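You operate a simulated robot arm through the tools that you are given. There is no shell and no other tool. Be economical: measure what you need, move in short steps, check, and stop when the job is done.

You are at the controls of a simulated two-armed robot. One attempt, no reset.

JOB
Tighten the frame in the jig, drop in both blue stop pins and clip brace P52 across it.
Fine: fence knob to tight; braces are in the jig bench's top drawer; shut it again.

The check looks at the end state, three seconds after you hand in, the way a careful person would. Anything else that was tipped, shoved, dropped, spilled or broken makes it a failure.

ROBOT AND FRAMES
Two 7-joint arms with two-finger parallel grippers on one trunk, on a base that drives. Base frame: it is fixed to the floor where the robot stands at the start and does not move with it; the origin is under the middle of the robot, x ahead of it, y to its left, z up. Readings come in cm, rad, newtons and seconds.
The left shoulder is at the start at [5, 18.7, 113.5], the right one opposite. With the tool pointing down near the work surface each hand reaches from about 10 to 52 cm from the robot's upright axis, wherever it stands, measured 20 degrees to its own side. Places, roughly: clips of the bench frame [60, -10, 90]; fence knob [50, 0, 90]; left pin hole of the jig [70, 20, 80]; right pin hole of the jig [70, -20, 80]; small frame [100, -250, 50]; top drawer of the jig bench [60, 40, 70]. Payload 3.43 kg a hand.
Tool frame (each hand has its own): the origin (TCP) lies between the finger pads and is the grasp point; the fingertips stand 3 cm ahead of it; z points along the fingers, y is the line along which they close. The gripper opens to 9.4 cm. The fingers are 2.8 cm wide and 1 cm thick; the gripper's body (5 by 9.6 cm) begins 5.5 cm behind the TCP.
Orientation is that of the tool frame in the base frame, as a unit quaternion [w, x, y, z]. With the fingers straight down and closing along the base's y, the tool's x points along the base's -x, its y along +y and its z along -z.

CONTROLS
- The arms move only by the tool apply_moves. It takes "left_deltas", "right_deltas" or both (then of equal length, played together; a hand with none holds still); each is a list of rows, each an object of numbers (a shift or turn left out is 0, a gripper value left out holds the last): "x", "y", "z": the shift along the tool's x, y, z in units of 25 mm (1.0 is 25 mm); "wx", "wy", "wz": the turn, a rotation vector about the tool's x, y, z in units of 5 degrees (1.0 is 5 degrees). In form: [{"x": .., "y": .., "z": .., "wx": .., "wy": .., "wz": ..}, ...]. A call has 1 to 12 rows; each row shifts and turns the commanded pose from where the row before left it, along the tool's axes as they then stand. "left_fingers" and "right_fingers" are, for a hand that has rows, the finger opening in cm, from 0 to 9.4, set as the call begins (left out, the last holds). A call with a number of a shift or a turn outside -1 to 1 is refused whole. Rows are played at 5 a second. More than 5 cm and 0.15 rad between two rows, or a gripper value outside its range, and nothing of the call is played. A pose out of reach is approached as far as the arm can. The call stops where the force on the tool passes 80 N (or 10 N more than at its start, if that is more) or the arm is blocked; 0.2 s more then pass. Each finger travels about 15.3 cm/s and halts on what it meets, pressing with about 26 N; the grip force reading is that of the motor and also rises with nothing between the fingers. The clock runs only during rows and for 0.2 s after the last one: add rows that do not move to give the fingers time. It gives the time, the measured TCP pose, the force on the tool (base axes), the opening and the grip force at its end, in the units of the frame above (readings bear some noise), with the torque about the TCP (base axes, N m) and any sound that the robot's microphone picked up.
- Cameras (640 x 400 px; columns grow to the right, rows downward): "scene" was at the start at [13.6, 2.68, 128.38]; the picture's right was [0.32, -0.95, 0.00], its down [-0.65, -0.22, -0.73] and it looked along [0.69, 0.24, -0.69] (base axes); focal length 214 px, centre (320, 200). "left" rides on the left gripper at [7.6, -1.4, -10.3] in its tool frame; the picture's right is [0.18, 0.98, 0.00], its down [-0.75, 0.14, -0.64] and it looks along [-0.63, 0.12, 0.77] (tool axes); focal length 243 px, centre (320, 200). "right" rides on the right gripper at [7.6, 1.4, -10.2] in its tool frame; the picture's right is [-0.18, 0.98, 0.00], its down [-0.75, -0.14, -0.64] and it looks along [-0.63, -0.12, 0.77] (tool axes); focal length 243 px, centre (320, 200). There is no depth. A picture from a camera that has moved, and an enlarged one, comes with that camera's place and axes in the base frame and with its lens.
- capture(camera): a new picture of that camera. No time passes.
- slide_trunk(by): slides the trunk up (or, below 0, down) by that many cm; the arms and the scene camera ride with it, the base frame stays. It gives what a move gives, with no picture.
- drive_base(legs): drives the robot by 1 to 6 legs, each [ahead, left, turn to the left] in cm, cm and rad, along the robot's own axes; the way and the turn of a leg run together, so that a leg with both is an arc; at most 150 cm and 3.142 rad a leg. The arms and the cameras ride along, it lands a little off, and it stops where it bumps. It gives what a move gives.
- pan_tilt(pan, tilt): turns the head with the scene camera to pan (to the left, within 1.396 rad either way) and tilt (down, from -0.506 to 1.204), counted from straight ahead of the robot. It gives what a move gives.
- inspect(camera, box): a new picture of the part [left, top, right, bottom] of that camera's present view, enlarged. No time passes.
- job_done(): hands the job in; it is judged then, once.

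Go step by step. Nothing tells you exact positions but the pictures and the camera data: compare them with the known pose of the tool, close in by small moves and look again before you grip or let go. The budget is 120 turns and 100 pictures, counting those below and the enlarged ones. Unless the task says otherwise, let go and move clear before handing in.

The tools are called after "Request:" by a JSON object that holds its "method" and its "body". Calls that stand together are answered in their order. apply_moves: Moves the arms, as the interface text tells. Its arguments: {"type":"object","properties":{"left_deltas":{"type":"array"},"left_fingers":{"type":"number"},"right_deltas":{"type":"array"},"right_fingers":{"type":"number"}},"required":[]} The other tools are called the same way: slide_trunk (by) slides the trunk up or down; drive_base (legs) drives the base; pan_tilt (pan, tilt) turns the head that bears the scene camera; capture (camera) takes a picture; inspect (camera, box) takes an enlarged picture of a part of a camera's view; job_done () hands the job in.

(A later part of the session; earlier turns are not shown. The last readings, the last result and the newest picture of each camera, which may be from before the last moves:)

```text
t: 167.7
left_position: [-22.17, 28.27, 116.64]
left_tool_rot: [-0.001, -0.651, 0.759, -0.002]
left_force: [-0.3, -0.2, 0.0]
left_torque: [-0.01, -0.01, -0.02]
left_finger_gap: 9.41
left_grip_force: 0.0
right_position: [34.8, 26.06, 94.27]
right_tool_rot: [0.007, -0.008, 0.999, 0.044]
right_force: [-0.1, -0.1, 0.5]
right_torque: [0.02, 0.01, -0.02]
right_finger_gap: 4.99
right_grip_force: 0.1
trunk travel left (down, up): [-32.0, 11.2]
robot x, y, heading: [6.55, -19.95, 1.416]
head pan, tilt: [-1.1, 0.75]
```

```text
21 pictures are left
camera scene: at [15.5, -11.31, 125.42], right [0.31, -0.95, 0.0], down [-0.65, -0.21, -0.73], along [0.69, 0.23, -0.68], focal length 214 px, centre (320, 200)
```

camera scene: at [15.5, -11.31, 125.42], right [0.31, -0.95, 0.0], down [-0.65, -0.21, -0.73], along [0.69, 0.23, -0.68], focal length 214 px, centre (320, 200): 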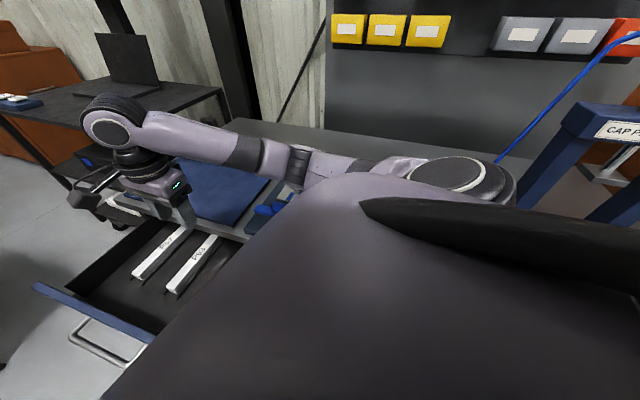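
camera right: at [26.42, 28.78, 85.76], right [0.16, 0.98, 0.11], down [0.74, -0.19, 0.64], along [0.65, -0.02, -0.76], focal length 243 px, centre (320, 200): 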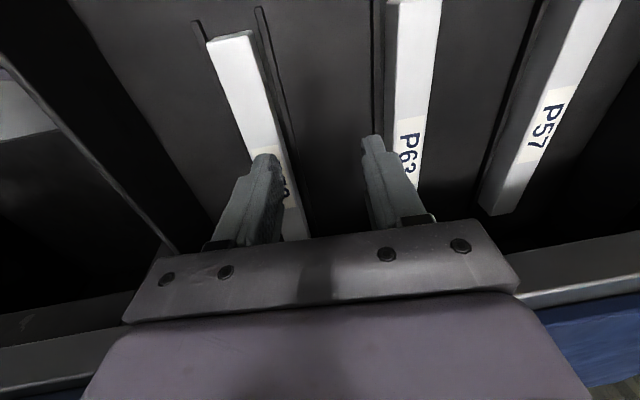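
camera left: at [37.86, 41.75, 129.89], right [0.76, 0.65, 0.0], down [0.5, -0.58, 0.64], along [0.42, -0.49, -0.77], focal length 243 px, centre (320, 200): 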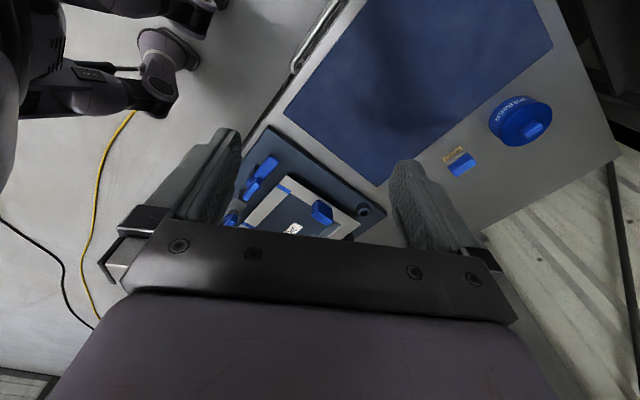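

Elbow sat low over the jig. Raise the trunk, back away, and go round to the front of the drawer, as in the earlier good arm posture.

Request:
{"method": "slide_trunk", "body": {"by": 10}}

Request:
{"method": "drive_base", "body": {"legs": [[-4.8, 31.6, 0], [0, 0, -0.85], [32.4, 50.5, 0]]}}

Request:
{"method": "pan_tilt", "body": {"pan": -0.75, "tilt": 0.75}}

Request:
{"method": "capture", "body": {"camera": "scene"}}

```text
t: 169.1
left_position: [-22.06, 28.26, 126.74]
left_tool_rot: [-0.001, -0.651, 0.759, -0.001]
left_force: [0.0, 0.2, 0.4]
left_torque: [0.0, 0.0, 0.01]
left_finger_gap: 9.39
left_grip_force: 0.0
right_position: [34.79, 26.12, 104.12]
right_tool_rot: [0.008, -0.007, 0.999, 0.044]
right_force: [-0.8, 0.7, -0.6]
right_torque: [0.04, -0.02, -0.01]
right_finger_gap: 5.03
right_grip_force: 0.0
trunk travel left (down, up): [-42.0, 1.2]
robot x, y, heading: [6.6, -19.21, 1.417]
head pan, tilt: [-1.1, 0.75]
```

```text
t: 179.3
left_position: [-7.54, 93.9, 126.68]
left_tool_rot: [-0.003, -0.27, 0.963, -0.001]
left_force: [0.0, 0.5, -0.4]
left_torque: [0.0, 0.0, -0.01]
left_finger_gap: 9.39
left_grip_force: 0.1
right_position: [27.37, 49.1, 104.26]
right_tool_rot: [0.026, 0.415, 0.909, 0.036]
right_force: [0.0, 0.8, -0.2]
right_torque: [-0.02, 0.0, 0.02]
right_finger_gap: 4.99
right_grip_force: 0.0
trunk travel left (down, up): [-42.0, 1.2]
robot x, y, heading: [-25.74, 41.28, 0.543]
head pan, tilt: [-1.1, 0.75]
```

```text
t: 180.1
left_position: [-7.63, 93.87, 126.71]
left_tool_rot: [-0.002, -0.271, 0.963, -0.001]
left_force: [0.7, -0.1, -0.2]
left_torque: [0.03, 0.0, 0.0]
left_finger_gap: 9.39
left_grip_force: 0.0
right_position: [27.49, 49.14, 104.14]
right_tool_rot: [0.025, 0.414, 0.909, 0.037]
right_force: [-0.8, -0.4, -0.3]
right_torque: [0.0, 0.01, 0.03]
right_finger_gap: 4.99
right_grip_force: 0.1
trunk travel left (down, up): [-42.0, 1.2]
robot x, y, heading: [-25.43, 41.04, 0.55]
head pan, tilt: [-0.75, 0.75]
```

```text
20 pictures are left
camera scene: at [-12.53, 42.3, 135.42], right [-0.2, -0.98, 0.0], down [-0.67, 0.14, -0.73], along [0.72, -0.15, -0.68], focal length 214 px, centre (320, 200)
```

scene: 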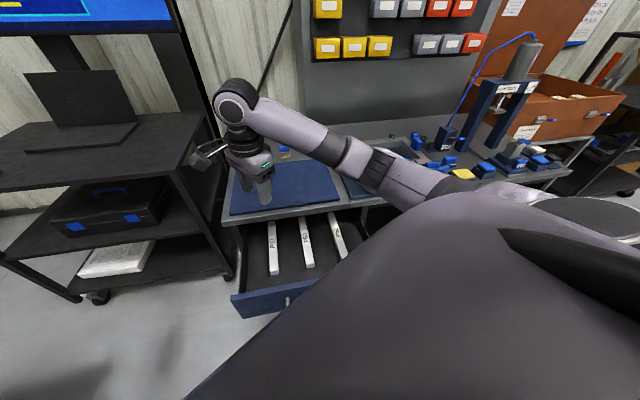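

Request:
{"method": "apply_moves", "body": {"right_deltas": [{"wx": 0.088, "wy": 0.059, "wz": -0.98}, {"wx": 0.088, "wy": 0.059, "wz": -0.98}, {"wx": 0.088, "wy": 0.059, "wz": -0.98}, {"wx": 0.088, "wy": 0.059, "wz": -0.98}, {"wx": 0.088, "wy": 0.059, "wz": -0.98}, {"wx": 0.088, "wy": 0.059, "wz": -0.98}, {"wx": 0.088, "wy": 0.059, "wz": -0.98}, {"wx": 0.088, "wy": 0.059, "wz": -0.98}, {"wx": 0.088, "wy": 0.059, "wz": -0.98}, {"wx": 0.088, "wy": 0.059, "wz": -0.98}]}}

Request:
{"method": "apply_moves", "body": {"right_deltas": [{"x": -0.3, "y": -0.99}, {"x": -0.3, "y": -0.99}, {"x": -0.3, "y": -0.99}, {"x": -0.3, "y": -0.99}, {"x": -0.3, "y": -0.99}, {"x": -0.3, "y": -0.99}, {"x": -0.3, "y": -0.99}, {"x": -0.3, "y": -0.99}, {"x": -0.3, "y": -0.99}, {"x": -0.3, "y": -0.99}]}}

Request:
{"method": "slide_trunk", "body": {"by": -20}}

Request:
{"method": "capture", "body": {"camera": "right"}}

```text
t: 182.3
left_position: [-7.62, 93.79, 126.68]
left_tool_rot: [-0.002, -0.271, 0.963, 0.0]
left_force: [-0.7, -0.3, -0.2]
left_torque: [-0.01, 0.03, 0.01]
left_finger_gap: 9.4
left_grip_force: 0.0
right_position: [27.35, 48.99, 104.21]
right_tool_rot: [0.0, -0.001, 1.0, -0.002]
right_force: [1.0, -0.6, 0.1]
right_torque: [0.01, 0.02, 0.05]
right_finger_gap: 5.0
right_grip_force: 0.0
trunk travel left (down, up): [-42.0, 1.2]
robot x, y, heading: [-25.87, 41.26, 0.544]
head pan, tilt: [-0.75, 0.75]
```

```text
t: 184.5
left_position: [-7.58, 93.79, 126.58]
left_tool_rot: [-0.002, -0.27, 0.963, 0.0]
left_force: [-0.7, -0.4, -0.1]
left_torque: [0.02, 0.04, 0.01]
left_finger_gap: 9.39
left_grip_force: 0.0
right_position: [35.08, 24.25, 104.04]
right_tool_rot: [0.0, 0.0, 1.0, -0.001]
right_force: [0.4, 0.0, 0.7]
right_torque: [-0.01, 0.01, 0.01]
right_finger_gap: 4.99
right_grip_force: 0.1
trunk travel left (down, up): [-42.0, 1.2]
robot x, y, heading: [-25.08, 41.23, 0.549]
head pan, tilt: [-0.75, 0.75]
```

```text
t: 186.7
left_position: [-7.57, 93.83, 106.67]
left_tool_rot: [-0.002, -0.271, 0.963, 0.0]
left_force: [-0.5, 0.7, -0.6]
left_torque: [0.0, -0.03, 0.01]
left_finger_gap: 9.4
left_grip_force: 0.0
right_position: [34.84, 24.29, 84.16]
right_tool_rot: [0.001, -0.001, 1.0, 0.0]
right_force: [0.1, -0.1, 0.8]
right_torque: [0.05, 0.0, -0.01]
right_finger_gap: 5.0
right_grip_force: 0.1
trunk travel left (down, up): [-22.0, 21.2]
robot x, y, heading: [-25.49, 40.84, 0.549]
head pan, tilt: [-0.75, 0.75]
```

```text
19 pictures are left
camera right: at [27.35, 25.68, 94.36], right [0.18, 0.98, 0.0], down [0.75, -0.14, 0.64], along [0.63, -0.12, -0.77], focal length 243 px, centre (320, 200)
```

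right: 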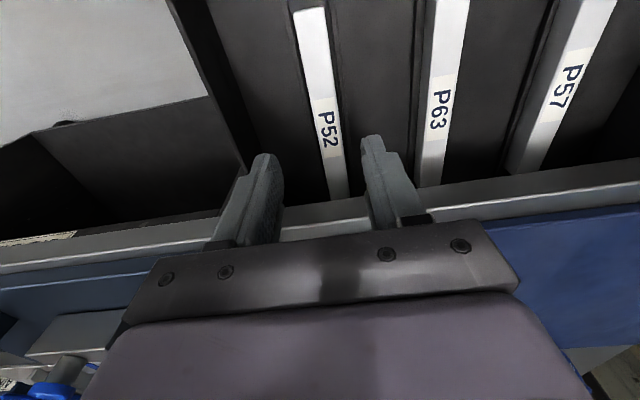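

Well aligned over P52. Descend into the drawer, watching for lean or contact.

Request:
{"method": "apply_moves", "body": {"right_deltas": [{"z": 0.8}, {"z": 0.8}, {"z": 0.8}, {"z": 0.8}, {"z": 0.8}, {"z": 0.8}, {"z": 0.6}, {"z": 0.6}]}}

Request:
{"method": "capture", "body": {"camera": "right"}}

```text
t: 188.5
left_position: [-7.59, 93.94, 106.63]
left_tool_rot: [-0.001, -0.27, 0.963, -0.001]
left_force: [0.0, -0.4, -0.8]
left_torque: [-0.01, -0.05, -0.01]
left_finger_gap: 9.42
left_grip_force: 0.1
right_position: [35.04, 24.11, 69.1]
right_tool_rot: [0.0, 0.0, 1.0, 0.0]
right_force: [0.0, 0.2, -0.6]
right_torque: [-0.01, 0.02, 0.02]
right_finger_gap: 4.98
right_grip_force: 0.0
trunk travel left (down, up): [-22.0, 21.2]
robot x, y, heading: [-25.53, 40.46, 0.546]
head pan, tilt: [-0.75, 0.75]
```

```text
18 pictures are left
camera right: at [27.45, 25.59, 79.39], right [0.18, 0.98, 0.0], down [0.75, -0.14, 0.64], along [0.63, -0.12, -0.77], focal length 243 px, centre (320, 200)
```

right: 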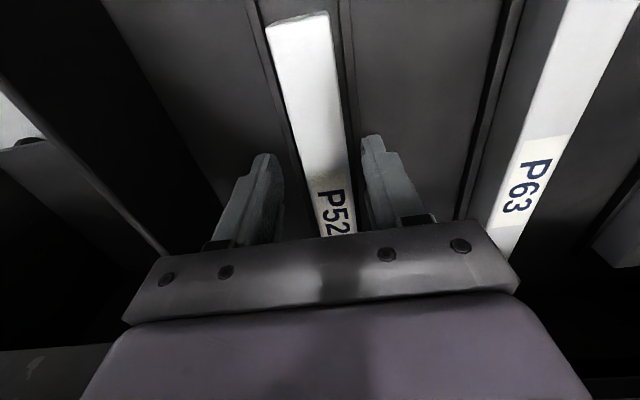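

Descend 1.4 cm more so the tips overlap the brace's upper part (above the low guide ribs), then close.

Request:
{"method": "apply_moves", "body": {"right_deltas": [{"z": 0.3, "y": 0.06}, {"z": 0.28}, {}]}}

Request:
{"method": "apply_moves", "body": {"right_deltas": [{}, {}, {}, {}], "right_fingers": 1}}

```text
t: 189.3
left_position: [-7.56, 93.98, 106.72]
left_tool_rot: [-0.002, -0.27, 0.963, 0.0]
left_force: [-0.8, -0.1, -0.3]
left_torque: [0.02, 0.01, 0.05]
left_finger_gap: 9.42
left_grip_force: 0.1
right_position: [35.02, 24.32, 67.69]
right_tool_rot: [0.001, 0.0, 1.0, -0.001]
right_force: [-0.4, -0.7, 0.5]
right_torque: [0.01, 0.0, -0.01]
right_finger_gap: 5.01
right_grip_force: 0.0
trunk travel left (down, up): [-22.0, 21.2]
robot x, y, heading: [-25.98, 40.71, 0.544]
head pan, tilt: [-0.75, 0.75]
```

```text
t: 190.3
left_position: [-7.61, 93.89, 106.69]
left_tool_rot: [-0.001, -0.271, 0.963, 0.0]
left_force: [0.0, 0.7, -0.5]
left_torque: [0.02, 0.03, 0.01]
left_finger_gap: 9.41
left_grip_force: 0.1
right_position: [34.98, 24.38, 67.81]
right_tool_rot: [-0.001, 0.0, 1.0, -0.001]
right_force: [-0.2, 0.4, -0.1]
right_torque: [0.0, -0.07, 0.05]
right_finger_gap: 2.96
right_grip_force: 25.9
trunk travel left (down, up): [-22.0, 21.2]
robot x, y, heading: [-25.87, 40.75, 0.55]
head pan, tilt: [-0.75, 0.75]
```

Request:
{"method": "apply_moves", "body": {"right_deltas": [{"z": -0.3}, {"z": -0.3}, {"z": -0.3}, {"z": -0.2}]}}

Request:
{"method": "capture", "body": {"camera": "right"}}

```text
t: 191.3
left_position: [-7.55, 93.93, 106.77]
left_tool_rot: [-0.002, -0.271, 0.963, 0.0]
left_force: [-0.5, -0.7, 0.1]
left_torque: [0.02, 0.04, 0.0]
left_finger_gap: 9.38
left_grip_force: 0.0
right_position: [35.0, 24.41, 70.44]
right_tool_rot: [0.0, -0.001, 1.0, -0.001]
right_force: [0.2, -0.3, -1.4]
right_torque: [0.03, 0.04, 0.01]
right_finger_gap: 2.95
right_grip_force: 26.1
trunk travel left (down, up): [-22.0, 21.2]
robot x, y, heading: [-25.29, 41.43, 0.546]
head pan, tilt: [-0.75, 0.75]
```

```text
17 pictures are left
camera right: at [27.36, 25.79, 80.65], right [0.18, 0.98, 0.0], down [0.75, -0.14, 0.64], along [0.63, -0.12, -0.77], focal length 243 px, centre (320, 200)
```

right: 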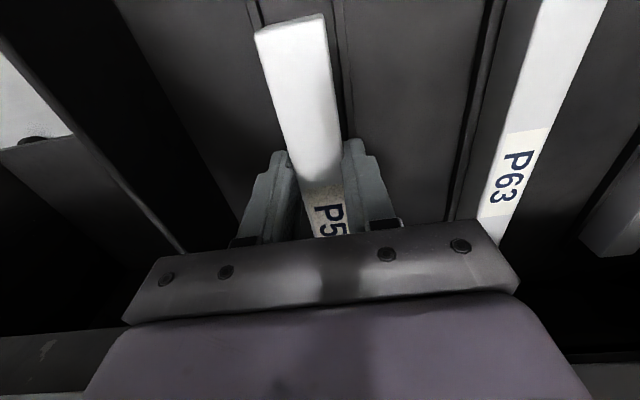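

P52 is lifted. Slide it 12 cm out from under the bench top, then raise.

Request:
{"method": "apply_moves", "body": {"right_deltas": [{"x": 0.6}, {"x": 0.8}, {"x": 0.8}, {"x": 0.8}, {"x": 0.8}, {"x": 0.8}, {"x": 0.3}]}}

Request:
{"method": "slide_trunk", "body": {"by": 17}}

Request:
{"method": "capture", "body": {"camera": "scene"}}

```text
t: 192.9
left_position: [-7.54, 93.85, 106.7]
left_tool_rot: [-0.001, -0.271, 0.963, 0.0]
left_force: [0.6, 0.5, -0.4]
left_torque: [0.02, 0.01, 0.01]
left_finger_gap: 9.39
left_grip_force: 0.1
right_position: [22.68, 24.58, 70.44]
right_tool_rot: [-0.001, 0.0, 1.0, -0.001]
right_force: [0.6, -0.7, -1.3]
right_torque: [0.0, 0.01, 0.02]
right_finger_gap: 2.92
right_grip_force: 26.5
trunk travel left (down, up): [-22.0, 21.2]
robot x, y, heading: [-25.41, 41.14, 0.548]
head pan, tilt: [-0.75, 0.75]
```

```text
t: 194.8
left_position: [-7.53, 93.89, 123.67]
left_tool_rot: [-0.002, -0.271, 0.963, 0.0]
left_force: [0.4, 0.2, 0.9]
left_torque: [0.0, -0.01, -0.01]
left_finger_gap: 9.39
left_grip_force: 0.1
right_position: [22.73, 24.45, 87.38]
right_tool_rot: [0.0, 0.0, 1.0, -0.001]
right_force: [0.0, -0.1, -0.8]
right_torque: [0.03, 0.09, 0.0]
right_finger_gap: 2.94
right_grip_force: 26.0
trunk travel left (down, up): [-39.0, 4.2]
robot x, y, heading: [-25.47, 41.06, 0.548]
head pan, tilt: [-0.75, 0.75]
```

```text
16 pictures are left
camera scene: at [-12.51, 42.31, 132.41], right [-0.2, -0.98, 0.0], down [-0.67, 0.14, -0.73], along [0.72, -0.15, -0.68], focal length 214 px, centre (320, 200)
```

scene: 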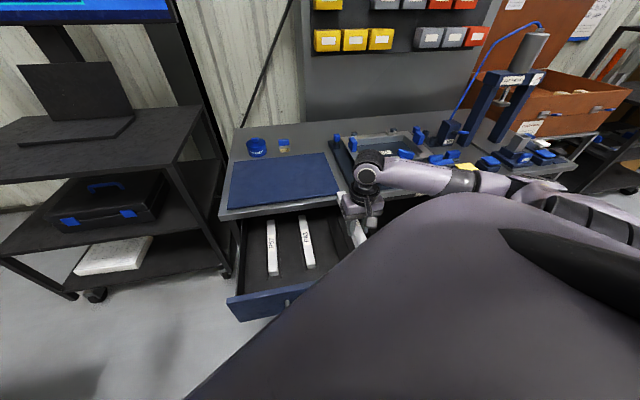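

Raise the brace and swing the hand left relative to the body, so the path to the jig stays clear of the AIR hose; then drive to (11, -20).

Request:
{"method": "apply_moves", "body": {"right_deltas": [{"z": -0.8, "y": 0.6}, {"z": -0.8, "y": 0.98}, {"z": -0.8, "y": 0.98}, {"z": -0.8, "y": 0.98}, {"z": -0.8, "y": 0.98}, {"z": -0.8, "y": 0.98}, {"z": -0.8, "y": 0.98}, {"y": 0.98}, {"y": 0.98}, {"y": 0.98}, {"y": 0.98}]}}

Request:
{"method": "drive_base", "body": {"legs": [[-32, -52, 0]]}}

```text
t: 197.2
left_position: [-7.5, 93.91, 123.55]
left_tool_rot: [-0.002, -0.271, 0.963, 0.0]
left_force: [-0.8, -0.1, -0.9]
left_torque: [-0.01, 0.03, 0.0]
left_finger_gap: 9.4
left_grip_force: 0.0
right_position: [22.46, 50.87, 101.22]
right_tool_rot: [0.001, 0.0, 1.0, 0.0]
right_force: [0.4, -0.5, -1.3]
right_torque: [0.02, 0.06, 0.01]
right_finger_gap: 2.92
right_grip_force: 26.2
trunk travel left (down, up): [-39.0, 4.2]
robot x, y, heading: [-25.55, 40.98, 0.551]
head pan, tilt: [-0.75, 0.75]
```

```text
t: 202.3
left_position: [-6.31, 32.14, 123.58]
left_tool_rot: [-0.001, -0.262, 0.965, -0.001]
left_force: [-0.6, -0.7, 0.4]
left_torque: [0.01, 0.01, 0.02]
left_finger_gap: 9.4
left_grip_force: 0.0
right_position: [23.05, -11.53, 101.26]
right_tool_rot: [0.001, 0.009, 1.0, -0.001]
right_force: [-0.3, 0.2, -1.6]
right_torque: [-0.01, 0.08, -0.02]
right_finger_gap: 2.94
right_grip_force: 26.2
trunk travel left (down, up): [-39.0, 4.2]
robot x, y, heading: [-25.34, -20.56, 0.53]
head pan, tilt: [-0.75, 0.75]
```

Request:
{"method": "drive_base", "body": {"legs": [[31.3, -18.3, 0]]}}

Request:
{"method": "pan_tilt", "body": {"pan": -0.5, "tilt": 0.8}}

Request:
{"method": "capture", "body": {"camera": "scene"}}

Request:
{"method": "capture", "body": {"camera": "right"}}

```text
t: 204.6
left_position: [29.89, 30.96, 123.58]
left_tool_rot: [-0.001, -0.251, 0.968, 0.0]
left_force: [-0.2, 0.0, -1.5]
left_torque: [0.01, 0.04, -0.02]
left_finger_gap: 9.41
left_grip_force: 0.0
right_position: [58.37, -13.33, 101.21]
right_tool_rot: [-0.001, 0.02, 1.0, -0.001]
right_force: [0.6, -0.4, -1.8]
right_torque: [-0.02, 0.06, 0.0]
right_finger_gap: 2.95
right_grip_force: 26.2
trunk travel left (down, up): [-39.0, 4.2]
robot x, y, heading: [9.82, -21.28, 0.509]
head pan, tilt: [-0.75, 0.75]
```

```text
t: 205.4
left_position: [29.98, 30.91, 123.7]
left_tool_rot: [-0.002, -0.252, 0.968, 0.0]
left_force: [0.5, 0.7, -0.2]
left_torque: [-0.03, 0.04, 0.03]
left_finger_gap: 9.39
left_grip_force: 0.1
right_position: [58.38, -13.18, 101.27]
right_tool_rot: [0.0, 0.019, 1.0, -0.001]
right_force: [0.2, 0.1, -2.0]
right_torque: [-0.03, 0.1, -0.03]
right_finger_gap: 2.95
right_grip_force: 26.0
trunk travel left (down, up): [-39.0, 4.2]
robot x, y, heading: [9.82, -21.57, 0.513]
head pan, tilt: [-0.499, 0.799]
```

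```text
15 pictures are left
camera scene: at [23.01, -18.36, 132.02], right [0.01, -1.0, 0.0], down [-0.72, -0.01, -0.7], along [0.7, 0.01, -0.72], focal length 214 px, centre (320, 200)
```

scene: 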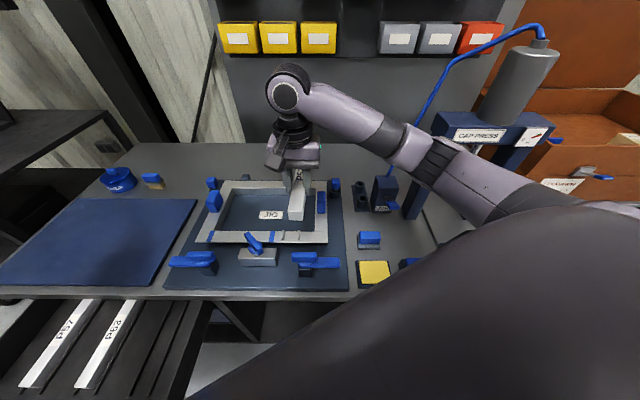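

```text
14 pictures are left
camera right: at [50.74, -11.59, 111.5], right [0.22, 0.98, 0.0], down [0.75, -0.17, 0.64], along [0.63, -0.14, -0.77], focal length 243 px, centre (320, 200)
```

right: 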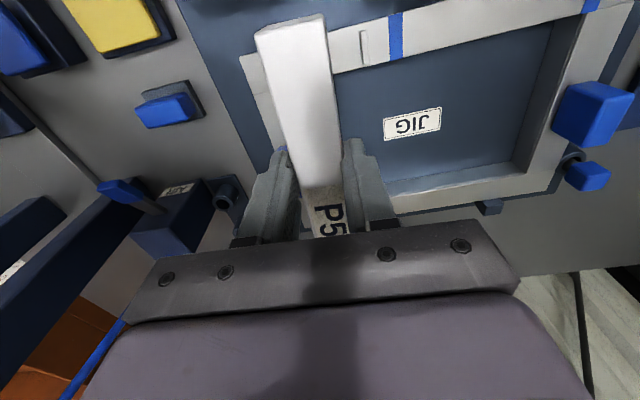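

Clamps and jig look unchanged. Zoom to locate the clip prongs relative to the brace.

Request:
{"method": "inspect", "body": {"camera": "scene", "box": [250, 160, 350, 250]}}

```text
4.44 times, centred on (300, 205) of scene
camera zoom: at [23.01, -18.36, 132.02], right [0.01, -1.0, 0.0], down [-0.72, -0.01, -0.7], along [0.7, 0.01, -0.72], focal length 953 px, centre (409, 178)
```

zoom: 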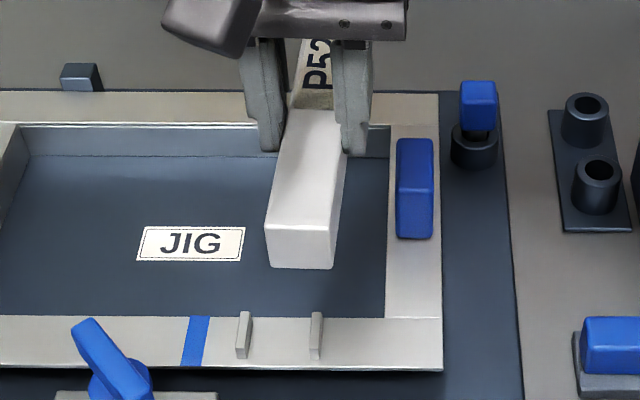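

Prongs sit at y≈-8.8 and -12.8 (gap centre ≈ -10.8), frame rails x 53–77. Square the yaw, centre the brace and lower to just above the prongs.

Request:
{"method": "apply_moves", "body": {"right_deltas": [{"wz": -0.46}, {"x": -0.31, "y": 0.49}, {"x": -0.31, "y": 0.49}, {"z": 0.7}, {"z": 0.7}, {"z": 0.7}, {"z": 0.6}]}}

Request:
{"method": "capture", "body": {"camera": "right"}}

Request:
{"method": "inspect", "body": {"camera": "scene", "box": [260, 160, 340, 250]}}

```text
t: 207.0
left_position: [29.91, 30.93, 123.72]
left_tool_rot: [-0.002, -0.252, 0.968, -0.001]
left_force: [0.4, 0.8, -0.1]
left_torque: [0.02, 0.01, 0.04]
left_finger_gap: 9.41
left_grip_force: 0.0
right_position: [60.02, -10.83, 94.41]
right_tool_rot: [0.0, -0.001, 1.0, -0.001]
right_force: [-0.1, -0.9, -1.7]
right_torque: [0.0, 0.04, 0.03]
right_finger_gap: 2.95
right_grip_force: 26.2
trunk travel left (down, up): [-39.0, 4.2]
robot x, y, heading: [10.09, -21.67, 0.506]
head pan, tilt: [-0.499, 0.799]
```

```text
12 pictures are left
camera right: at [52.36, -9.52, 104.7], right [0.18, 0.98, 0.0], down [0.75, -0.14, 0.64], along [0.63, -0.12, -0.77], focal length 243 px, centre (320, 200)
```

right: 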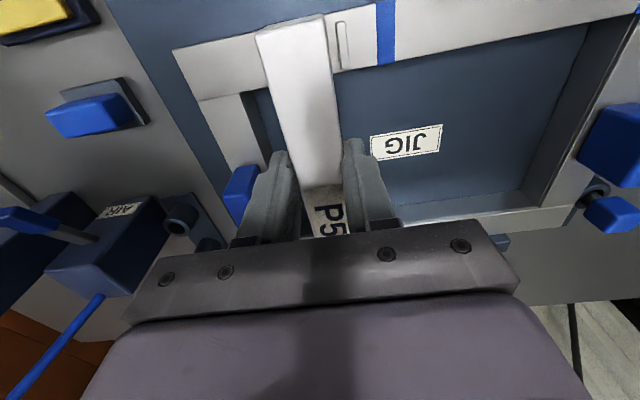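

```text
4.44 times, centred on (300, 205) of scene
camera zoom: at [23.02, -18.35, 132.02], right [0.01, -1.0, 0.0], down [-0.72, -0.01, -0.7], along [0.7, 0.01, -0.72], focal length 953 px, centre (409, 178)
```

zoom: 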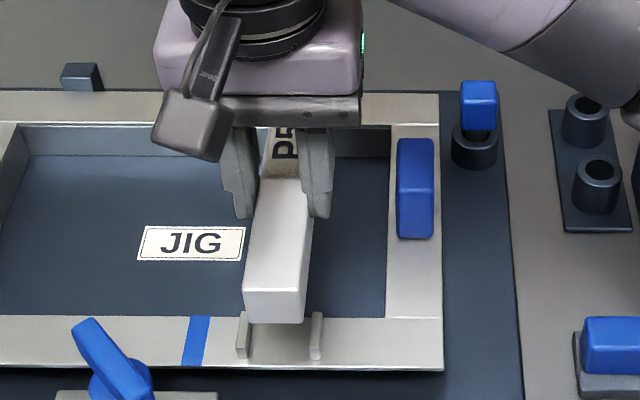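

Aligned to within about a millimetre (shift +0.1 in y). Lower slowly into the prongs.

Request:
{"method": "apply_moves", "body": {"right_deltas": [{"y": 0.04, "z": 0.2}, {"z": 0.2}, {"z": 0.2}, {"z": 0.2}, {"z": 0.2}]}}

Request:
{"method": "inspect", "body": {"camera": "scene", "box": [260, 160, 340, 250]}}

```text
t: 208.2
left_position: [29.98, 30.85, 123.7]
left_tool_rot: [-0.002, -0.252, 0.968, 0.0]
left_force: [0.0, -0.1, -0.3]
left_torque: [-0.01, -0.01, -0.02]
left_finger_gap: 9.38
left_grip_force: 0.0
right_position: [60.01, -10.74, 91.85]
right_tool_rot: [0.0, -0.001, 1.0, -0.001]
right_force: [0.5, 0.7, -1.9]
right_torque: [0.0, 0.05, 0.03]
right_finger_gap: 2.94
right_grip_force: 26.4
trunk travel left (down, up): [-39.0, 4.2]
robot x, y, heading: [10.03, -21.05, 0.509]
head pan, tilt: [-0.499, 0.799]
```

```text
4.44 times, centred on (300, 205) of scene
camera zoom: at [23.01, -18.35, 132.02], right [0.01, -1.0, 0.0], down [-0.72, -0.01, -0.7], along [0.7, 0.01, -0.72], focal length 953 px, centre (409, 178)
```

zoom: 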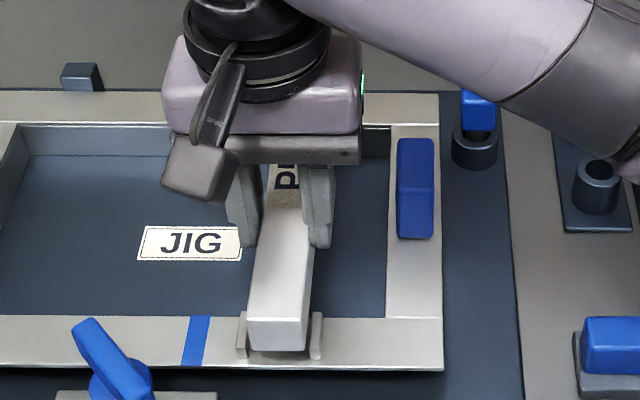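

The brace is entering between the prongs. Continue down until it seats.

Request:
{"method": "apply_moves", "body": {"right_deltas": [{"z": 0.15}, {"z": 0.15}, {"z": 0.15}, {"z": 0.15}]}}

```text
t: 209.2
left_position: [29.87, 30.93, 123.61]
left_tool_rot: [-0.002, -0.252, 0.968, 0.0]
left_force: [-0.2, 0.3, -0.3]
left_torque: [-0.01, -0.01, -0.01]
left_finger_gap: 9.38
left_grip_force: 0.0
right_position: [59.91, -10.83, 90.58]
right_tool_rot: [0.0, -0.001, 1.0, -0.001]
right_force: [-0.9, 1.7, -2.1]
right_torque: [0.05, 0.09, -0.07]
right_finger_gap: 2.94
right_grip_force: 25.8
trunk travel left (down, up): [-39.0, 4.2]
robot x, y, heading: [9.74, -21.05, 0.51]
head pan, tilt: [-0.499, 0.799]
```

Request:
{"method": "apply_moves", "body": {"right_deltas": [{"z": 0.12}, {"z": 0.12}, {"z": 0.12}]}}

```text
t: 210.0
left_position: [29.68, 30.77, 123.74]
left_tool_rot: [-0.001, -0.252, 0.968, 0.0]
left_force: [0.2, -0.6, 0.8]
left_torque: [-0.03, -0.01, -0.01]
left_finger_gap: 9.39
left_grip_force: 0.0
right_position: [60.03, -10.84, 90.01]
right_tool_rot: [0.002, -0.001, 1.0, 0.002]
right_force: [5.0, -2.0, 20.7]
right_torque: [-0.12, 0.3, 0.01]
right_finger_gap: 2.94
right_grip_force: 25.7
trunk travel left (down, up): [-39.0, 4.2]
robot x, y, heading: [10.01, -21.04, 0.513]
head pan, tilt: [-0.499, 0.799]
```

Request:
{"method": "apply_moves", "body": {"right_deltas": [{"z": 0.15}, {"z": 0.1}, {}]}}

Request:
{"method": "inspect", "body": {"camera": "scene", "box": [260, 160, 340, 250]}}

```text
t: 210.8
left_position: [29.7, 30.82, 123.85]
left_tool_rot: [-0.001, -0.252, 0.968, -0.001]
left_force: [-0.2, 0.1, -0.1]
left_torque: [-0.03, -0.01, 0.01]
left_finger_gap: 9.39
left_grip_force: 0.0
right_position: [59.76, -10.85, 89.19]
right_tool_rot: [0.002, -0.001, 1.0, -0.001]
right_force: [1.7, -4.7, 23.4]
right_torque: [-0.1, -0.04, -0.01]
right_finger_gap: 2.95
right_grip_force: 26.1
trunk travel left (down, up): [-39.0, 4.2]
robot x, y, heading: [9.57, -21.69, 0.514]
head pan, tilt: [-0.499, 0.799]
```

```text
4.44 times, centred on (300, 205) of scene
camera zoom: at [22.82, -18.45, 132.05], right [0.01, -1.0, 0.0], down [-0.72, -0.01, -0.7], along [0.7, 0.01, -0.72], focal length 953 px, centre (409, 178)
```

zoom: 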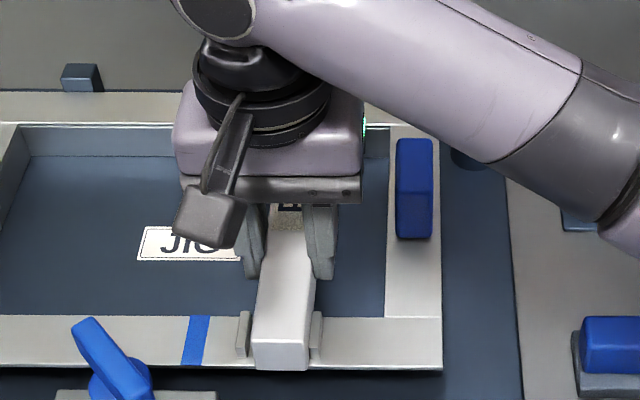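

Looks seated on the rail. Release and lift to check both ends.

Request:
{"method": "apply_moves", "body": {"right_deltas": [{}, {}, {"z": -0.5}, {"z": -1}, {"z": -1}, {"z": -1}, {"z": -1}], "right_fingers": 5}}

Request:
{"method": "inspect", "body": {"camera": "scene", "box": [240, 160, 340, 250]}}

```text
t: 212.4
left_position: [29.95, 30.91, 123.64]
left_tool_rot: [-0.001, -0.252, 0.968, 0.0]
left_force: [1.0, 0.1, 0.2]
left_torque: [0.01, -0.02, 0.0]
left_finger_gap: 9.38
left_grip_force: 0.1
right_position: [59.63, -10.69, 99.98]
right_tool_rot: [0.0, -0.001, 1.0, -0.001]
right_force: [0.0, 0.4, 0.1]
right_torque: [0.02, -0.02, -0.04]
right_finger_gap: 5.01
right_grip_force: 0.1
trunk travel left (down, up): [-39.0, 4.2]
robot x, y, heading: [9.95, -21.47, 0.51]
head pan, tilt: [-0.499, 0.799]
```

```text
4.44 times, centred on (290, 205) of scene
camera zoom: at [22.98, -18.36, 132.01], right [0.01, -1.0, 0.0], down [-0.72, -0.01, -0.7], along [0.7, 0.01, -0.72], focal length 953 px, centre (453, 178)
```

zoom: 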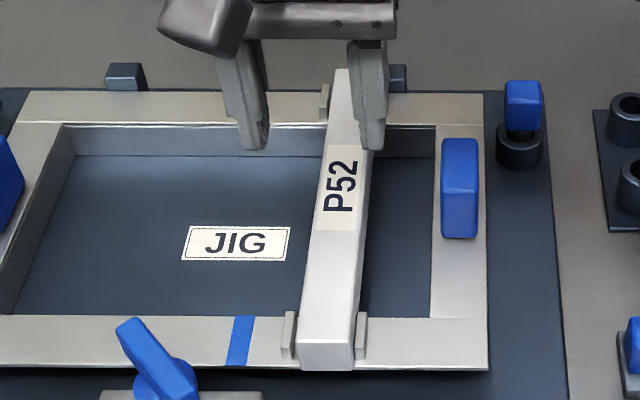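

Brace lies level in both clip pairs. Press each end with closed fingertips to make sure it is fully clipped: front end first.

Request:
{"method": "apply_moves", "body": {"right_deltas": [{"x": 0.75}, {"x": 0.75}, {}, {"z": 0.9}, {"z": 0.9}, {"z": 0.8}, {"z": 0.5}, {"z": 0.2}, {"z": 0.2}, {"z": 0.15}], "right_fingers": 0}}

```text
t: 214.6
left_position: [29.72, 30.84, 123.87]
left_tool_rot: [-0.001, -0.252, 0.968, 0.0]
left_force: [0.2, 1.3, -0.1]
left_torque: [-0.02, 0.03, 0.03]
left_finger_gap: 9.39
left_grip_force: 0.1
right_position: [56.0, -10.68, 91.43]
right_tool_rot: [0.002, -0.001, 1.0, 0.001]
right_force: [-1.8, -4.4, 22.0]
right_torque: [-0.14, 0.21, 0.11]
right_finger_gap: 0.02
right_grip_force: 26.0
trunk travel left (down, up): [-39.0, 4.2]
robot x, y, heading: [9.65, -21.17, 0.509]
head pan, tilt: [-0.499, 0.799]
```

Request:
{"method": "apply_moves", "body": {"right_deltas": [{"z": 0.15}, {"z": 0.15}, {}]}}

Request:
{"method": "apply_moves", "body": {"right_deltas": [{"z": -0.5}, {"z": -0.8}, {"x": -0.95}, {"x": -0.95}, {"x": -0.95}, {"x": -0.95}, {"x": -0.95}, {"x": -0.95}, {"x": -0.95}, {"x": -0.95}, {"z": 0.5}, {"z": 0.4}]}}

```text
t: 215.4
left_position: [29.22, 30.68, 123.89]
left_tool_rot: [0.002, -0.252, 0.968, 0.0]
left_force: [-0.1, -0.2, -0.3]
left_torque: [-0.04, 0.0, 0.01]
left_finger_gap: 9.42
left_grip_force: 0.0
right_position: [56.09, -10.64, 91.4]
right_tool_rot: [0.007, -0.001, 1.0, 0.007]
right_force: [-11.8, -13.7, 66.3]
right_torque: [-0.49, 1.08, 0.06]
right_finger_gap: 0.03
right_grip_force: 25.9
trunk travel left (down, up): [-39.0, 4.2]
robot x, y, heading: [9.79, -21.1, 0.506]
head pan, tilt: [-0.499, 0.799]
```

```text
t: 218.0
left_position: [29.81, 30.96, 123.69]
left_tool_rot: [-0.001, -0.253, 0.968, -0.001]
left_force: [0.5, -0.8, -0.2]
left_torque: [0.0, -0.01, 0.0]
left_finger_gap: 9.4
left_grip_force: 0.0
right_position: [75.12, -10.53, 91.39]
right_tool_rot: [0.001, 0.0, 1.0, 0.001]
right_force: [1.0, -2.0, 4.0]
right_torque: [-0.04, 0.05, 0.02]
right_finger_gap: 0.0
right_grip_force: 25.7
trunk travel left (down, up): [-39.0, 4.2]
robot x, y, heading: [10.16, -21.66, 0.509]
head pan, tilt: [-0.499, 0.799]
```

Request:
{"method": "apply_moves", "body": {"right_deltas": [{"z": 0.15}, {"z": 0.15}, {}]}}

Request:
{"method": "apply_moves", "body": {"right_deltas": [{"z": -0.8}, {"z": -1}, {"z": -1}, {"z": -1}, {"z": -1}, {"x": 0.9}, {"x": 0.9}, {"x": 0.9}, {"x": 0.9}, {"x": 0.9}, {"x": 0.9}, {"x": 0.9}]}}

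Request:
{"method": "inspect", "body": {"camera": "scene", "box": [180, 150, 360, 280]}}

```text
t: 218.8
left_position: [29.52, 30.88, 123.79]
left_tool_rot: [0.0, -0.253, 0.968, 0.0]
left_force: [-0.4, 0.3, -0.3]
left_torque: [-0.01, -0.02, -0.03]
left_finger_gap: 9.4
left_grip_force: 0.1
right_position: [75.03, -10.49, 91.25]
right_tool_rot: [0.007, -0.001, 1.0, 0.003]
right_force: [2.0, -2.8, 34.7]
right_torque: [-0.08, 0.4, -0.07]
right_finger_gap: 0.0
right_grip_force: 25.6
trunk travel left (down, up): [-39.0, 4.2]
robot x, y, heading: [9.96, -21.3, 0.505]
head pan, tilt: [-0.499, 0.799]
```

```text
t: 221.4
left_position: [29.94, 31.04, 123.71]
left_tool_rot: [-0.002, -0.252, 0.968, -0.001]
left_force: [-0.1, 0.5, 0.6]
left_torque: [0.01, -0.02, 0.0]
left_finger_gap: 9.41
left_grip_force: 0.0
right_position: [59.31, -10.74, 102.57]
right_tool_rot: [0.0, 0.0, 1.0, 0.0]
right_force: [-0.7, -0.4, -0.1]
right_torque: [0.01, 0.0, 0.0]
right_finger_gap: 0.0
right_grip_force: 25.9
trunk travel left (down, up): [-39.0, 4.2]
robot x, y, heading: [10.15, -21.19, 0.511]
head pan, tilt: [-0.499, 0.799]
```

```text
3.08 times, centred on (270, 215) of scene
camera zoom: at [22.98, -18.36, 132.02], right [0.01, -1.0, 0.0], down [-0.72, -0.01, -0.7], along [0.7, 0.01, -0.72], focal length 660 px, centre (474, 154)
```

zoom: 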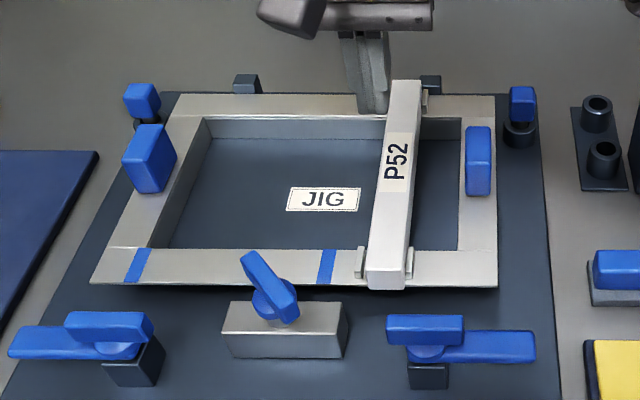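

P52 is clipped, but the knob has been turned back (bar now ~38° off x and the fence has a gap) — the earlier forearm contact loosened it. I must retighten: bring the hand over the knob aligned with its bar.

Request:
{"method": "apply_moves", "body": {"right_deltas": [{"x": 0.82, "y": 0.59}, {"x": 0.82, "y": 0.59}, {"x": 0.82, "y": 0.59}, {"x": 0.82, "y": 0.59}, {"x": 0.8, "y": 0.59}], "right_fingers": 4.5}}

Request:
{"method": "apply_moves", "body": {"right_deltas": [{"wz": -0.95, "z": 0.2}, {"wz": -0.95, "z": 0.2}, {"wz": -0.95, "z": 0.2}, {"wz": -0.95, "z": 0.2}, {"wz": -0.95}, {"wz": -0.95}, {"wz": -0.95}, {"wz": -0.95}]}}

Request:
{"method": "capture", "body": {"camera": "right"}}

```text
t: 222.6
left_position: [29.86, 30.95, 123.68]
left_tool_rot: [-0.001, -0.251, 0.968, 0.0]
left_force: [0.0, 0.4, -0.6]
left_torque: [0.0, 0.01, 0.01]
left_finger_gap: 9.42
left_grip_force: 0.0
right_position: [49.08, -3.14, 102.53]
right_tool_rot: [0.001, -0.001, 1.0, -0.001]
right_force: [0.0, -0.2, 0.5]
right_torque: [-0.01, -0.01, -0.01]
right_finger_gap: 4.51
right_grip_force: 0.1
trunk travel left (down, up): [-39.0, 4.2]
robot x, y, heading: [10.23, -21.35, 0.511]
head pan, tilt: [-0.499, 0.799]
```

```text
t: 224.4
left_position: [29.86, 30.83, 123.7]
left_tool_rot: [-0.002, -0.252, 0.968, -0.001]
left_force: [-0.4, 0.1, -0.7]
left_torque: [0.0, 0.03, 0.03]
left_finger_gap: 9.41
left_grip_force: 0.1
right_position: [49.16, -3.31, 100.58]
right_tool_rot: [0.0, -0.326, 0.945, -0.001]
right_force: [0.0, -0.8, 0.0]
right_torque: [0.0, -0.01, 0.01]
right_finger_gap: 4.51
right_grip_force: 0.1
trunk travel left (down, up): [-39.0, 4.2]
robot x, y, heading: [9.94, -21.18, 0.507]
head pan, tilt: [-0.499, 0.799]
```

```text
6 pictures are left
camera right: at [42.35, -7.01, 110.85], right [-0.46, 0.89, 0.0], down [0.68, 0.36, 0.64], along [0.57, 0.3, -0.77], focal length 243 px, centre (320, 200)
```

right: 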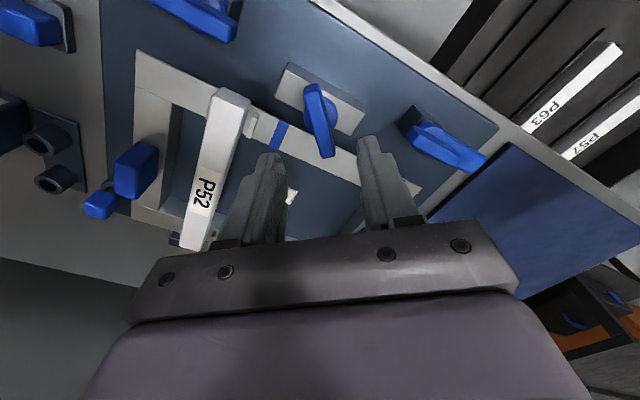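

The bar (40°) is right under and aligned with the fingers. Descend, grip the bar.

Request:
{"method": "apply_moves", "body": {"right_deltas": [{"z": 0.8, "x": 0.04, "y": -0.05}, {"z": 0.8}, {"z": 0.8}, {"z": 0.6}, {"z": 0.24}]}}

Request:
{"method": "apply_moves", "body": {"right_deltas": [{}, {}, {}, {}], "right_fingers": 0.5}}

```text
t: 225.6
left_position: [29.92, 30.95, 123.67]
left_tool_rot: [-0.001, -0.253, 0.968, -0.001]
left_force: [0.9, 0.2, 1.7]
left_torque: [0.0, 0.01, 0.04]
left_finger_gap: 9.39
left_grip_force: 0.1
right_position: [49.04, -3.44, 92.52]
right_tool_rot: [0.001, -0.326, 0.945, -0.001]
right_force: [1.3, -0.9, -0.1]
right_torque: [0.03, 0.0, 0.0]
right_finger_gap: 4.5
right_grip_force: 0.0
trunk travel left (down, up): [-39.0, 4.2]
robot x, y, heading: [9.55, -21.53, 0.515]
head pan, tilt: [-0.499, 0.799]
```

```text
t: 226.6
left_position: [30.01, 30.83, 123.73]
left_tool_rot: [-0.001, -0.252, 0.968, -0.001]
left_force: [-0.2, -0.4, 0.1]
left_torque: [-0.02, 0.0, 0.02]
left_finger_gap: 9.43
left_grip_force: 0.1
right_position: [49.21, -3.48, 92.45]
right_tool_rot: [0.0, -0.326, 0.945, -0.001]
right_force: [10.7, -8.0, 1.7]
right_torque: [0.23, -0.5, 0.11]
right_finger_gap: 1.34
right_grip_force: 44.6
trunk travel left (down, up): [-39.0, 4.2]
robot x, y, heading: [9.87, -21.53, 0.509]
head pan, tilt: [-0.499, 0.799]
```

Turn clockwise, following the fence in +x.

Request:
{"method": "apply_moves", "body": {"right_deltas": [{"wz": 1, "x": -0.07, "y": -0.06}, {"wz": 1, "x": -0.06, "y": -0.04}, {"wz": 1, "x": -0.06, "y": -0.03}, {"wz": 1, "x": -0.065, "y": -0.025}, {"wz": 1, "x": -0.065, "y": -0.015}, {"wz": 1, "x": -0.065, "y": -0.01}]}}

```text
t: 228.0
left_position: [29.81, 30.95, 123.5]
left_tool_rot: [-0.002, -0.252, 0.968, -0.001]
left_force: [0.2, -0.4, 0.7]
left_torque: [0.0, -0.01, -0.01]
left_finger_gap: 9.42
left_grip_force: 0.1
right_position: [50.2, -3.11, 92.4]
right_tool_rot: [0.0, -0.07, 0.998, 0.002]
right_force: [6.4, 11.3, 9.6]
right_torque: [-0.01, 0.63, 0.27]
right_finger_gap: 1.35
right_grip_force: 44.8
trunk travel left (down, up): [-39.0, 4.2]
robot x, y, heading: [9.96, -21.39, 0.509]
head pan, tilt: [-0.499, 0.799]
```

Request:
{"method": "apply_moves", "body": {"right_deltas": [{"wz": 1, "x": -0.065, "y": 0.05}, {"wz": 1, "x": -0.065, "y": 0.04}, {"wz": 1, "x": -0.06, "y": 0.03}, {"wz": 1, "x": -0.05, "y": 0.02}]}}

```text
t: 229.0
left_position: [30.01, 31.17, 123.54]
left_tool_rot: [-0.002, -0.252, 0.968, 0.0]
left_force: [-0.4, 0.1, 0.7]
left_torque: [-0.02, -0.01, -0.01]
left_finger_gap: 9.41
left_grip_force: 0.1
right_position: [50.93, -2.86, 92.46]
right_tool_rot: [0.0, 0.105, 0.994, 0.001]
right_force: [12.1, 20.6, 6.0]
right_torque: [0.29, 0.33, 0.48]
right_finger_gap: 1.38
right_grip_force: 45.3
trunk travel left (down, up): [-39.0, 4.2]
robot x, y, heading: [9.84, -21.8, 0.514]
head pan, tilt: [-0.499, 0.799]
```

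Request:
{"method": "apply_moves", "body": {"right_deltas": [{"x": -0.05, "y": 0.1}, {"wz": 1, "x": -0.04, "y": 0.03}, {"wz": 1, "x": -0.03}, {"wz": 1}, {"wz": 1}]}}

```text
t: 230.2
left_position: [29.91, 30.82, 123.59]
left_tool_rot: [-0.002, -0.251, 0.968, -0.001]
left_force: [0.6, 0.6, 0.1]
left_torque: [0.0, -0.04, 0.01]
left_finger_gap: 9.39
left_grip_force: 0.1
right_position: [51.19, -2.94, 92.43]
right_tool_rot: [-0.002, 0.273, 0.962, -0.003]
right_force: [-2.9, 0.9, -0.8]
right_torque: [0.34, 0.62, 1.95]
right_finger_gap: 2.26
right_grip_force: 44.8
trunk travel left (down, up): [-39.0, 4.2]
robot x, y, heading: [9.99, -21.13, 0.507]
head pan, tilt: [-0.499, 0.799]
```

Hit the stop again (same torque and position as before). Unwind slightly, release and rise, and check.

Request:
{"method": "apply_moves", "body": {"right_deltas": [{"wz": -1}, {"wz": -1}, {}, {"z": -0.8}, {"z": -1}, {"z": -1}, {"z": -1}, {"z": -1}, {"z": -1}, {"z": -1}], "right_fingers": 5}}

Request:
{"method": "inspect", "body": {"camera": "scene", "box": [180, 150, 360, 280]}}

```text
t: 232.4
left_position: [29.8, 30.91, 123.59]
left_tool_rot: [-0.002, -0.252, 0.968, -0.001]
left_force: [-0.7, -0.2, 0.5]
left_torque: [-0.02, -0.02, -0.01]
left_finger_gap: 9.4
left_grip_force: 0.1
right_position: [51.06, -2.83, 109.37]
right_tool_rot: [0.001, 0.19, 0.982, -0.001]
right_force: [0.3, -0.1, 1.0]
right_torque: [-0.01, -0.03, 0.01]
right_finger_gap: 4.99
right_grip_force: 0.0
trunk travel left (down, up): [-39.0, 4.2]
robot x, y, heading: [9.9, -20.85, 0.513]
head pan, tilt: [-0.499, 0.799]
```

```text
3.08 times, centred on (270, 215) of scene
camera zoom: at [22.97, -18.36, 132.02], right [0.01, -1.0, 0.0], down [-0.72, -0.01, -0.7], along [0.7, 0.01, -0.72], focal length 660 px, centre (474, 154)
```

zoom: 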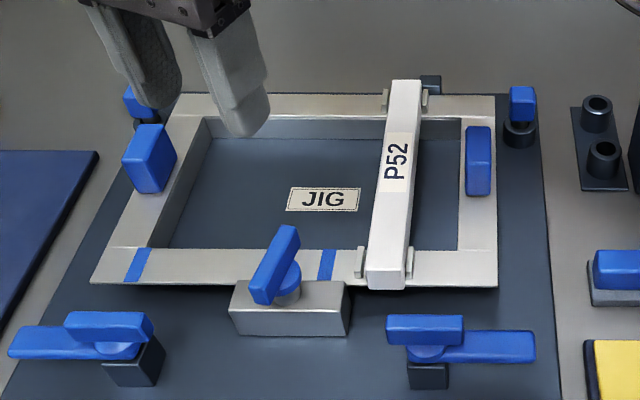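

Knob tight, fence against the frame, both pins in, P52 between both prong pairs. Now close the drawer: go back in front of it with the same stance as before.

Request:
{"method": "drive_base", "body": {"legs": [[-47, 26.3, 0], [0, 0, -0.51], [0, 66, 0]]}}

Request:
{"method": "slide_trunk", "body": {"by": -7}}

Request:
{"method": "apply_moves", "body": {"right_deltas": [{"wz": -1}, {"wz": -1}, {"wz": -1}, {"wz": -1}, {"wz": -1}, {"wz": -1}, {"wz": -1}, {"wz": -1}, {"wz": -1}, {"wz": -1}, {"wz": -1}, {"wz": -1}]}}

Request:
{"method": "apply_moves", "body": {"right_deltas": [{"wz": -1}, {"wz": -1}, {"wz": -1}, {"wz": -1}, {"wz": -1}, {"wz": -1}, {"wz": -1}, {"wz": -1}, {"wz": -1}, {"wz": -1}, {"wz": -1}, {"wz": -1}]}}

```text
t: 242.6
left_position: [-4.81, 79.88, 123.61]
left_tool_rot: [-0.001, -0.016, 1.0, 0.0]
left_force: [0.4, 0.6, -0.2]
left_torque: [-0.03, 0.03, -0.03]
left_finger_gap: 9.37
left_grip_force: 0.0
right_position: [-1.37, 40.3, 109.31]
right_tool_rot: [0.0, 0.416, 0.909, -0.001]
right_force: [0.3, 0.0, 0.4]
right_torque: [0.01, 0.01, 0.0]
right_finger_gap: 4.99
right_grip_force: 0.1
trunk travel left (down, up): [-39.0, 4.2]
robot x, y, heading: [-46.21, 42.68, 0.031]
head pan, tilt: [-0.499, 0.799]
```

```text
t: 243.7
left_position: [-4.65, 79.87, 116.7]
left_tool_rot: [-0.002, -0.015, 1.0, 0.001]
left_force: [1.0, 0.1, -0.2]
left_torque: [-0.01, 0.04, -0.03]
left_finger_gap: 9.4
left_grip_force: 0.0
right_position: [-1.3, 40.37, 102.35]
right_tool_rot: [0.0, 0.416, 0.909, 0.0]
right_force: [-0.3, 0.3, 0.7]
right_torque: [0.02, 0.0, 0.02]
right_finger_gap: 5.03
right_grip_force: 0.0
trunk travel left (down, up): [-32.0, 11.2]
robot x, y, heading: [-46.33, 42.74, 0.028]
head pan, tilt: [-0.499, 0.799]
```

```text
t: 246.3
left_position: [-4.61, 79.87, 116.7]
left_tool_rot: [-0.001, -0.016, 1.0, 0.0]
left_force: [0.4, 0.6, -0.5]
left_torque: [0.0, -0.02, 0.02]
left_finger_gap: 9.43
left_grip_force: 0.1
right_position: [-1.25, 40.37, 102.37]
right_tool_rot: [0.001, -0.095, 0.995, 0.0]
right_force: [0.3, -1.0, 0.4]
right_torque: [0.0, 0.01, -0.03]
right_finger_gap: 5.0
right_grip_force: 0.1
trunk travel left (down, up): [-32.0, 11.2]
robot x, y, heading: [-46.43, 43.24, 0.031]
head pan, tilt: [-0.499, 0.799]
```

```text
t: 248.9
left_position: [-4.59, 79.92, 116.61]
left_tool_rot: [-0.001, -0.016, 1.0, -0.001]
left_force: [0.6, -0.4, -0.3]
left_torque: [0.03, 0.02, 0.02]
left_finger_gap: 9.39
left_grip_force: 0.1
right_position: [-1.32, 40.33, 102.4]
right_tool_rot: [-0.001, -0.58, 0.815, -0.001]
right_force: [0.5, 0.7, 0.4]
right_torque: [0.03, 0.03, 0.0]
right_finger_gap: 5.01
right_grip_force: 0.1
trunk travel left (down, up): [-32.0, 11.2]
robot x, y, heading: [-46.5, 42.81, 0.032]
head pan, tilt: [-0.499, 0.799]
```

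Request:
{"method": "drive_base", "body": {"legs": [[2, 1.5, -0.03]]}}

Request:
{"method": "apply_moves", "body": {"right_deltas": [{"wz": -1}, {"wz": -1}, {"wz": -1}, {"wz": -1}, {"wz": -0.15}]}}

Request:
{"method": "apply_moves", "body": {"right_deltas": [{"wx": 1}, {"wx": 1}, {"wx": 1}, {"wx": 1}, {"wx": 1}, {"wx": 1}, {"wx": 1}, {"wx": 1}, {"wx": 1}, {"wx": 1}, {"wx": 1}]}}

```text
t: 249.7
left_position: [-1.49, 80.21, 116.59]
left_tool_rot: [-0.001, -0.001, 1.0, 0.0]
left_force: [0.0, -0.4, 0.0]
left_torque: [-0.02, 0.04, 0.0]
left_finger_gap: 9.38
left_grip_force: 0.1
right_position: [0.54, 40.39, 102.3]
right_tool_rot: [0.0, -0.567, 0.824, -0.001]
right_force: [0.6, -0.4, 0.4]
right_torque: [0.02, 0.03, 0.03]
right_finger_gap: 5.0
right_grip_force: 0.0
trunk travel left (down, up): [-32.0, 11.2]
robot x, y, heading: [-44.68, 44.35, 0.002]
head pan, tilt: [-0.499, 0.799]
```

```text
t: 250.9
left_position: [-1.65, 80.06, 116.77]
left_tool_rot: [-0.001, -0.001, 1.0, -0.001]
left_force: [0.0, 0.1, 0.6]
left_torque: [0.0, 0.03, 0.0]
left_finger_gap: 9.41
left_grip_force: 0.2
right_position: [0.6, 40.51, 102.35]
right_tool_rot: [-0.001, -0.706, 0.708, 0.0]
right_force: [-0.2, -0.2, 0.8]
right_torque: [0.02, -0.02, 0.0]
right_finger_gap: 5.01
right_grip_force: 0.0
trunk travel left (down, up): [-32.0, 11.2]
robot x, y, heading: [-44.39, 44.33, 0.001]
head pan, tilt: [-0.499, 0.799]
```

```text
t: 253.3
left_position: [-1.56, 80.13, 116.61]
left_tool_rot: [-0.002, -0.001, 1.0, 0.001]
left_force: [-0.2, -0.4, -0.4]
left_torque: [-0.03, 0.0, 0.0]
left_finger_gap: 9.41
left_grip_force: 0.2
right_position: [0.61, 40.47, 102.25]
right_tool_rot: [0.326, -0.625, 0.629, -0.329]
right_force: [0.7, 0.4, 0.0]
right_torque: [0.01, 0.0, -0.02]
right_finger_gap: 5.0
right_grip_force: 0.0
trunk travel left (down, up): [-32.0, 11.2]
robot x, y, heading: [-44.12, 44.56, -0.0]
head pan, tilt: [-0.499, 0.799]
```

Request:
{"method": "apply_moves", "body": {"right_deltas": [{"x": 0.147, "y": 0.867, "z": 0.8}, {"x": 0.147, "y": 0.867, "z": 0.8}, {"x": 0.147, "y": 0.867, "z": 0.8}, {"x": 0.147, "y": 0.867, "z": 0.8}, {"x": 0.147, "y": 0.867, "z": 0.8}, {"x": 0.147, "y": 0.867, "z": 0.8}, {"x": 0.147, "y": 0.867, "z": 0.8}, {"x": 0.147, "y": 0.867, "z": 0.8}, {"x": 0.147, "y": 0.867, "z": 0.8}], "right_fingers": 3.6}}

Request:
{"method": "capture", "body": {"camera": "right"}}

```text
t: 255.3
left_position: [-1.56, 80.15, 116.6]
left_tool_rot: [-0.002, -0.001, 1.0, 0.0]
left_force: [0.4, 0.0, 0.2]
left_torque: [0.01, 0.01, -0.02]
left_finger_gap: 9.39
left_grip_force: 0.0
right_position: [4.11, 36.89, 75.83]
right_tool_rot: [0.326, -0.626, 0.628, -0.328]
right_force: [-0.1, -0.4, 0.2]
right_torque: [0.01, 0.03, 0.04]
right_finger_gap: 3.6
right_grip_force: 0.1
trunk travel left (down, up): [-32.0, 11.2]
robot x, y, heading: [-44.46, 43.92, 0.006]
head pan, tilt: [-0.499, 0.799]
```

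```text
4 pictures are left
camera right: at [-5.03, 29.27, 80.58], right [-0.56, 0.18, -0.81], down [-0.44, 0.76, 0.48], along [0.7, 0.63, -0.34], focal length 243 px, centre (320, 200)
```

right: 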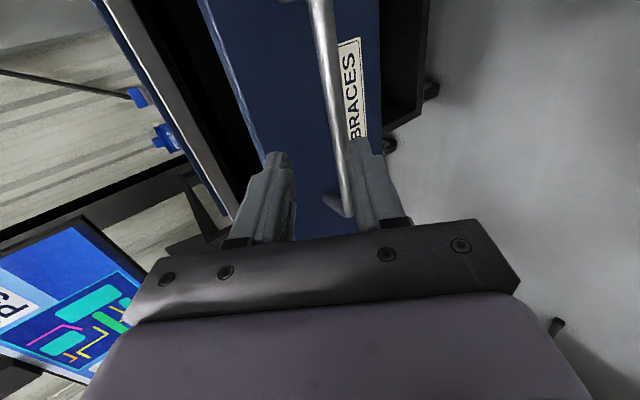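

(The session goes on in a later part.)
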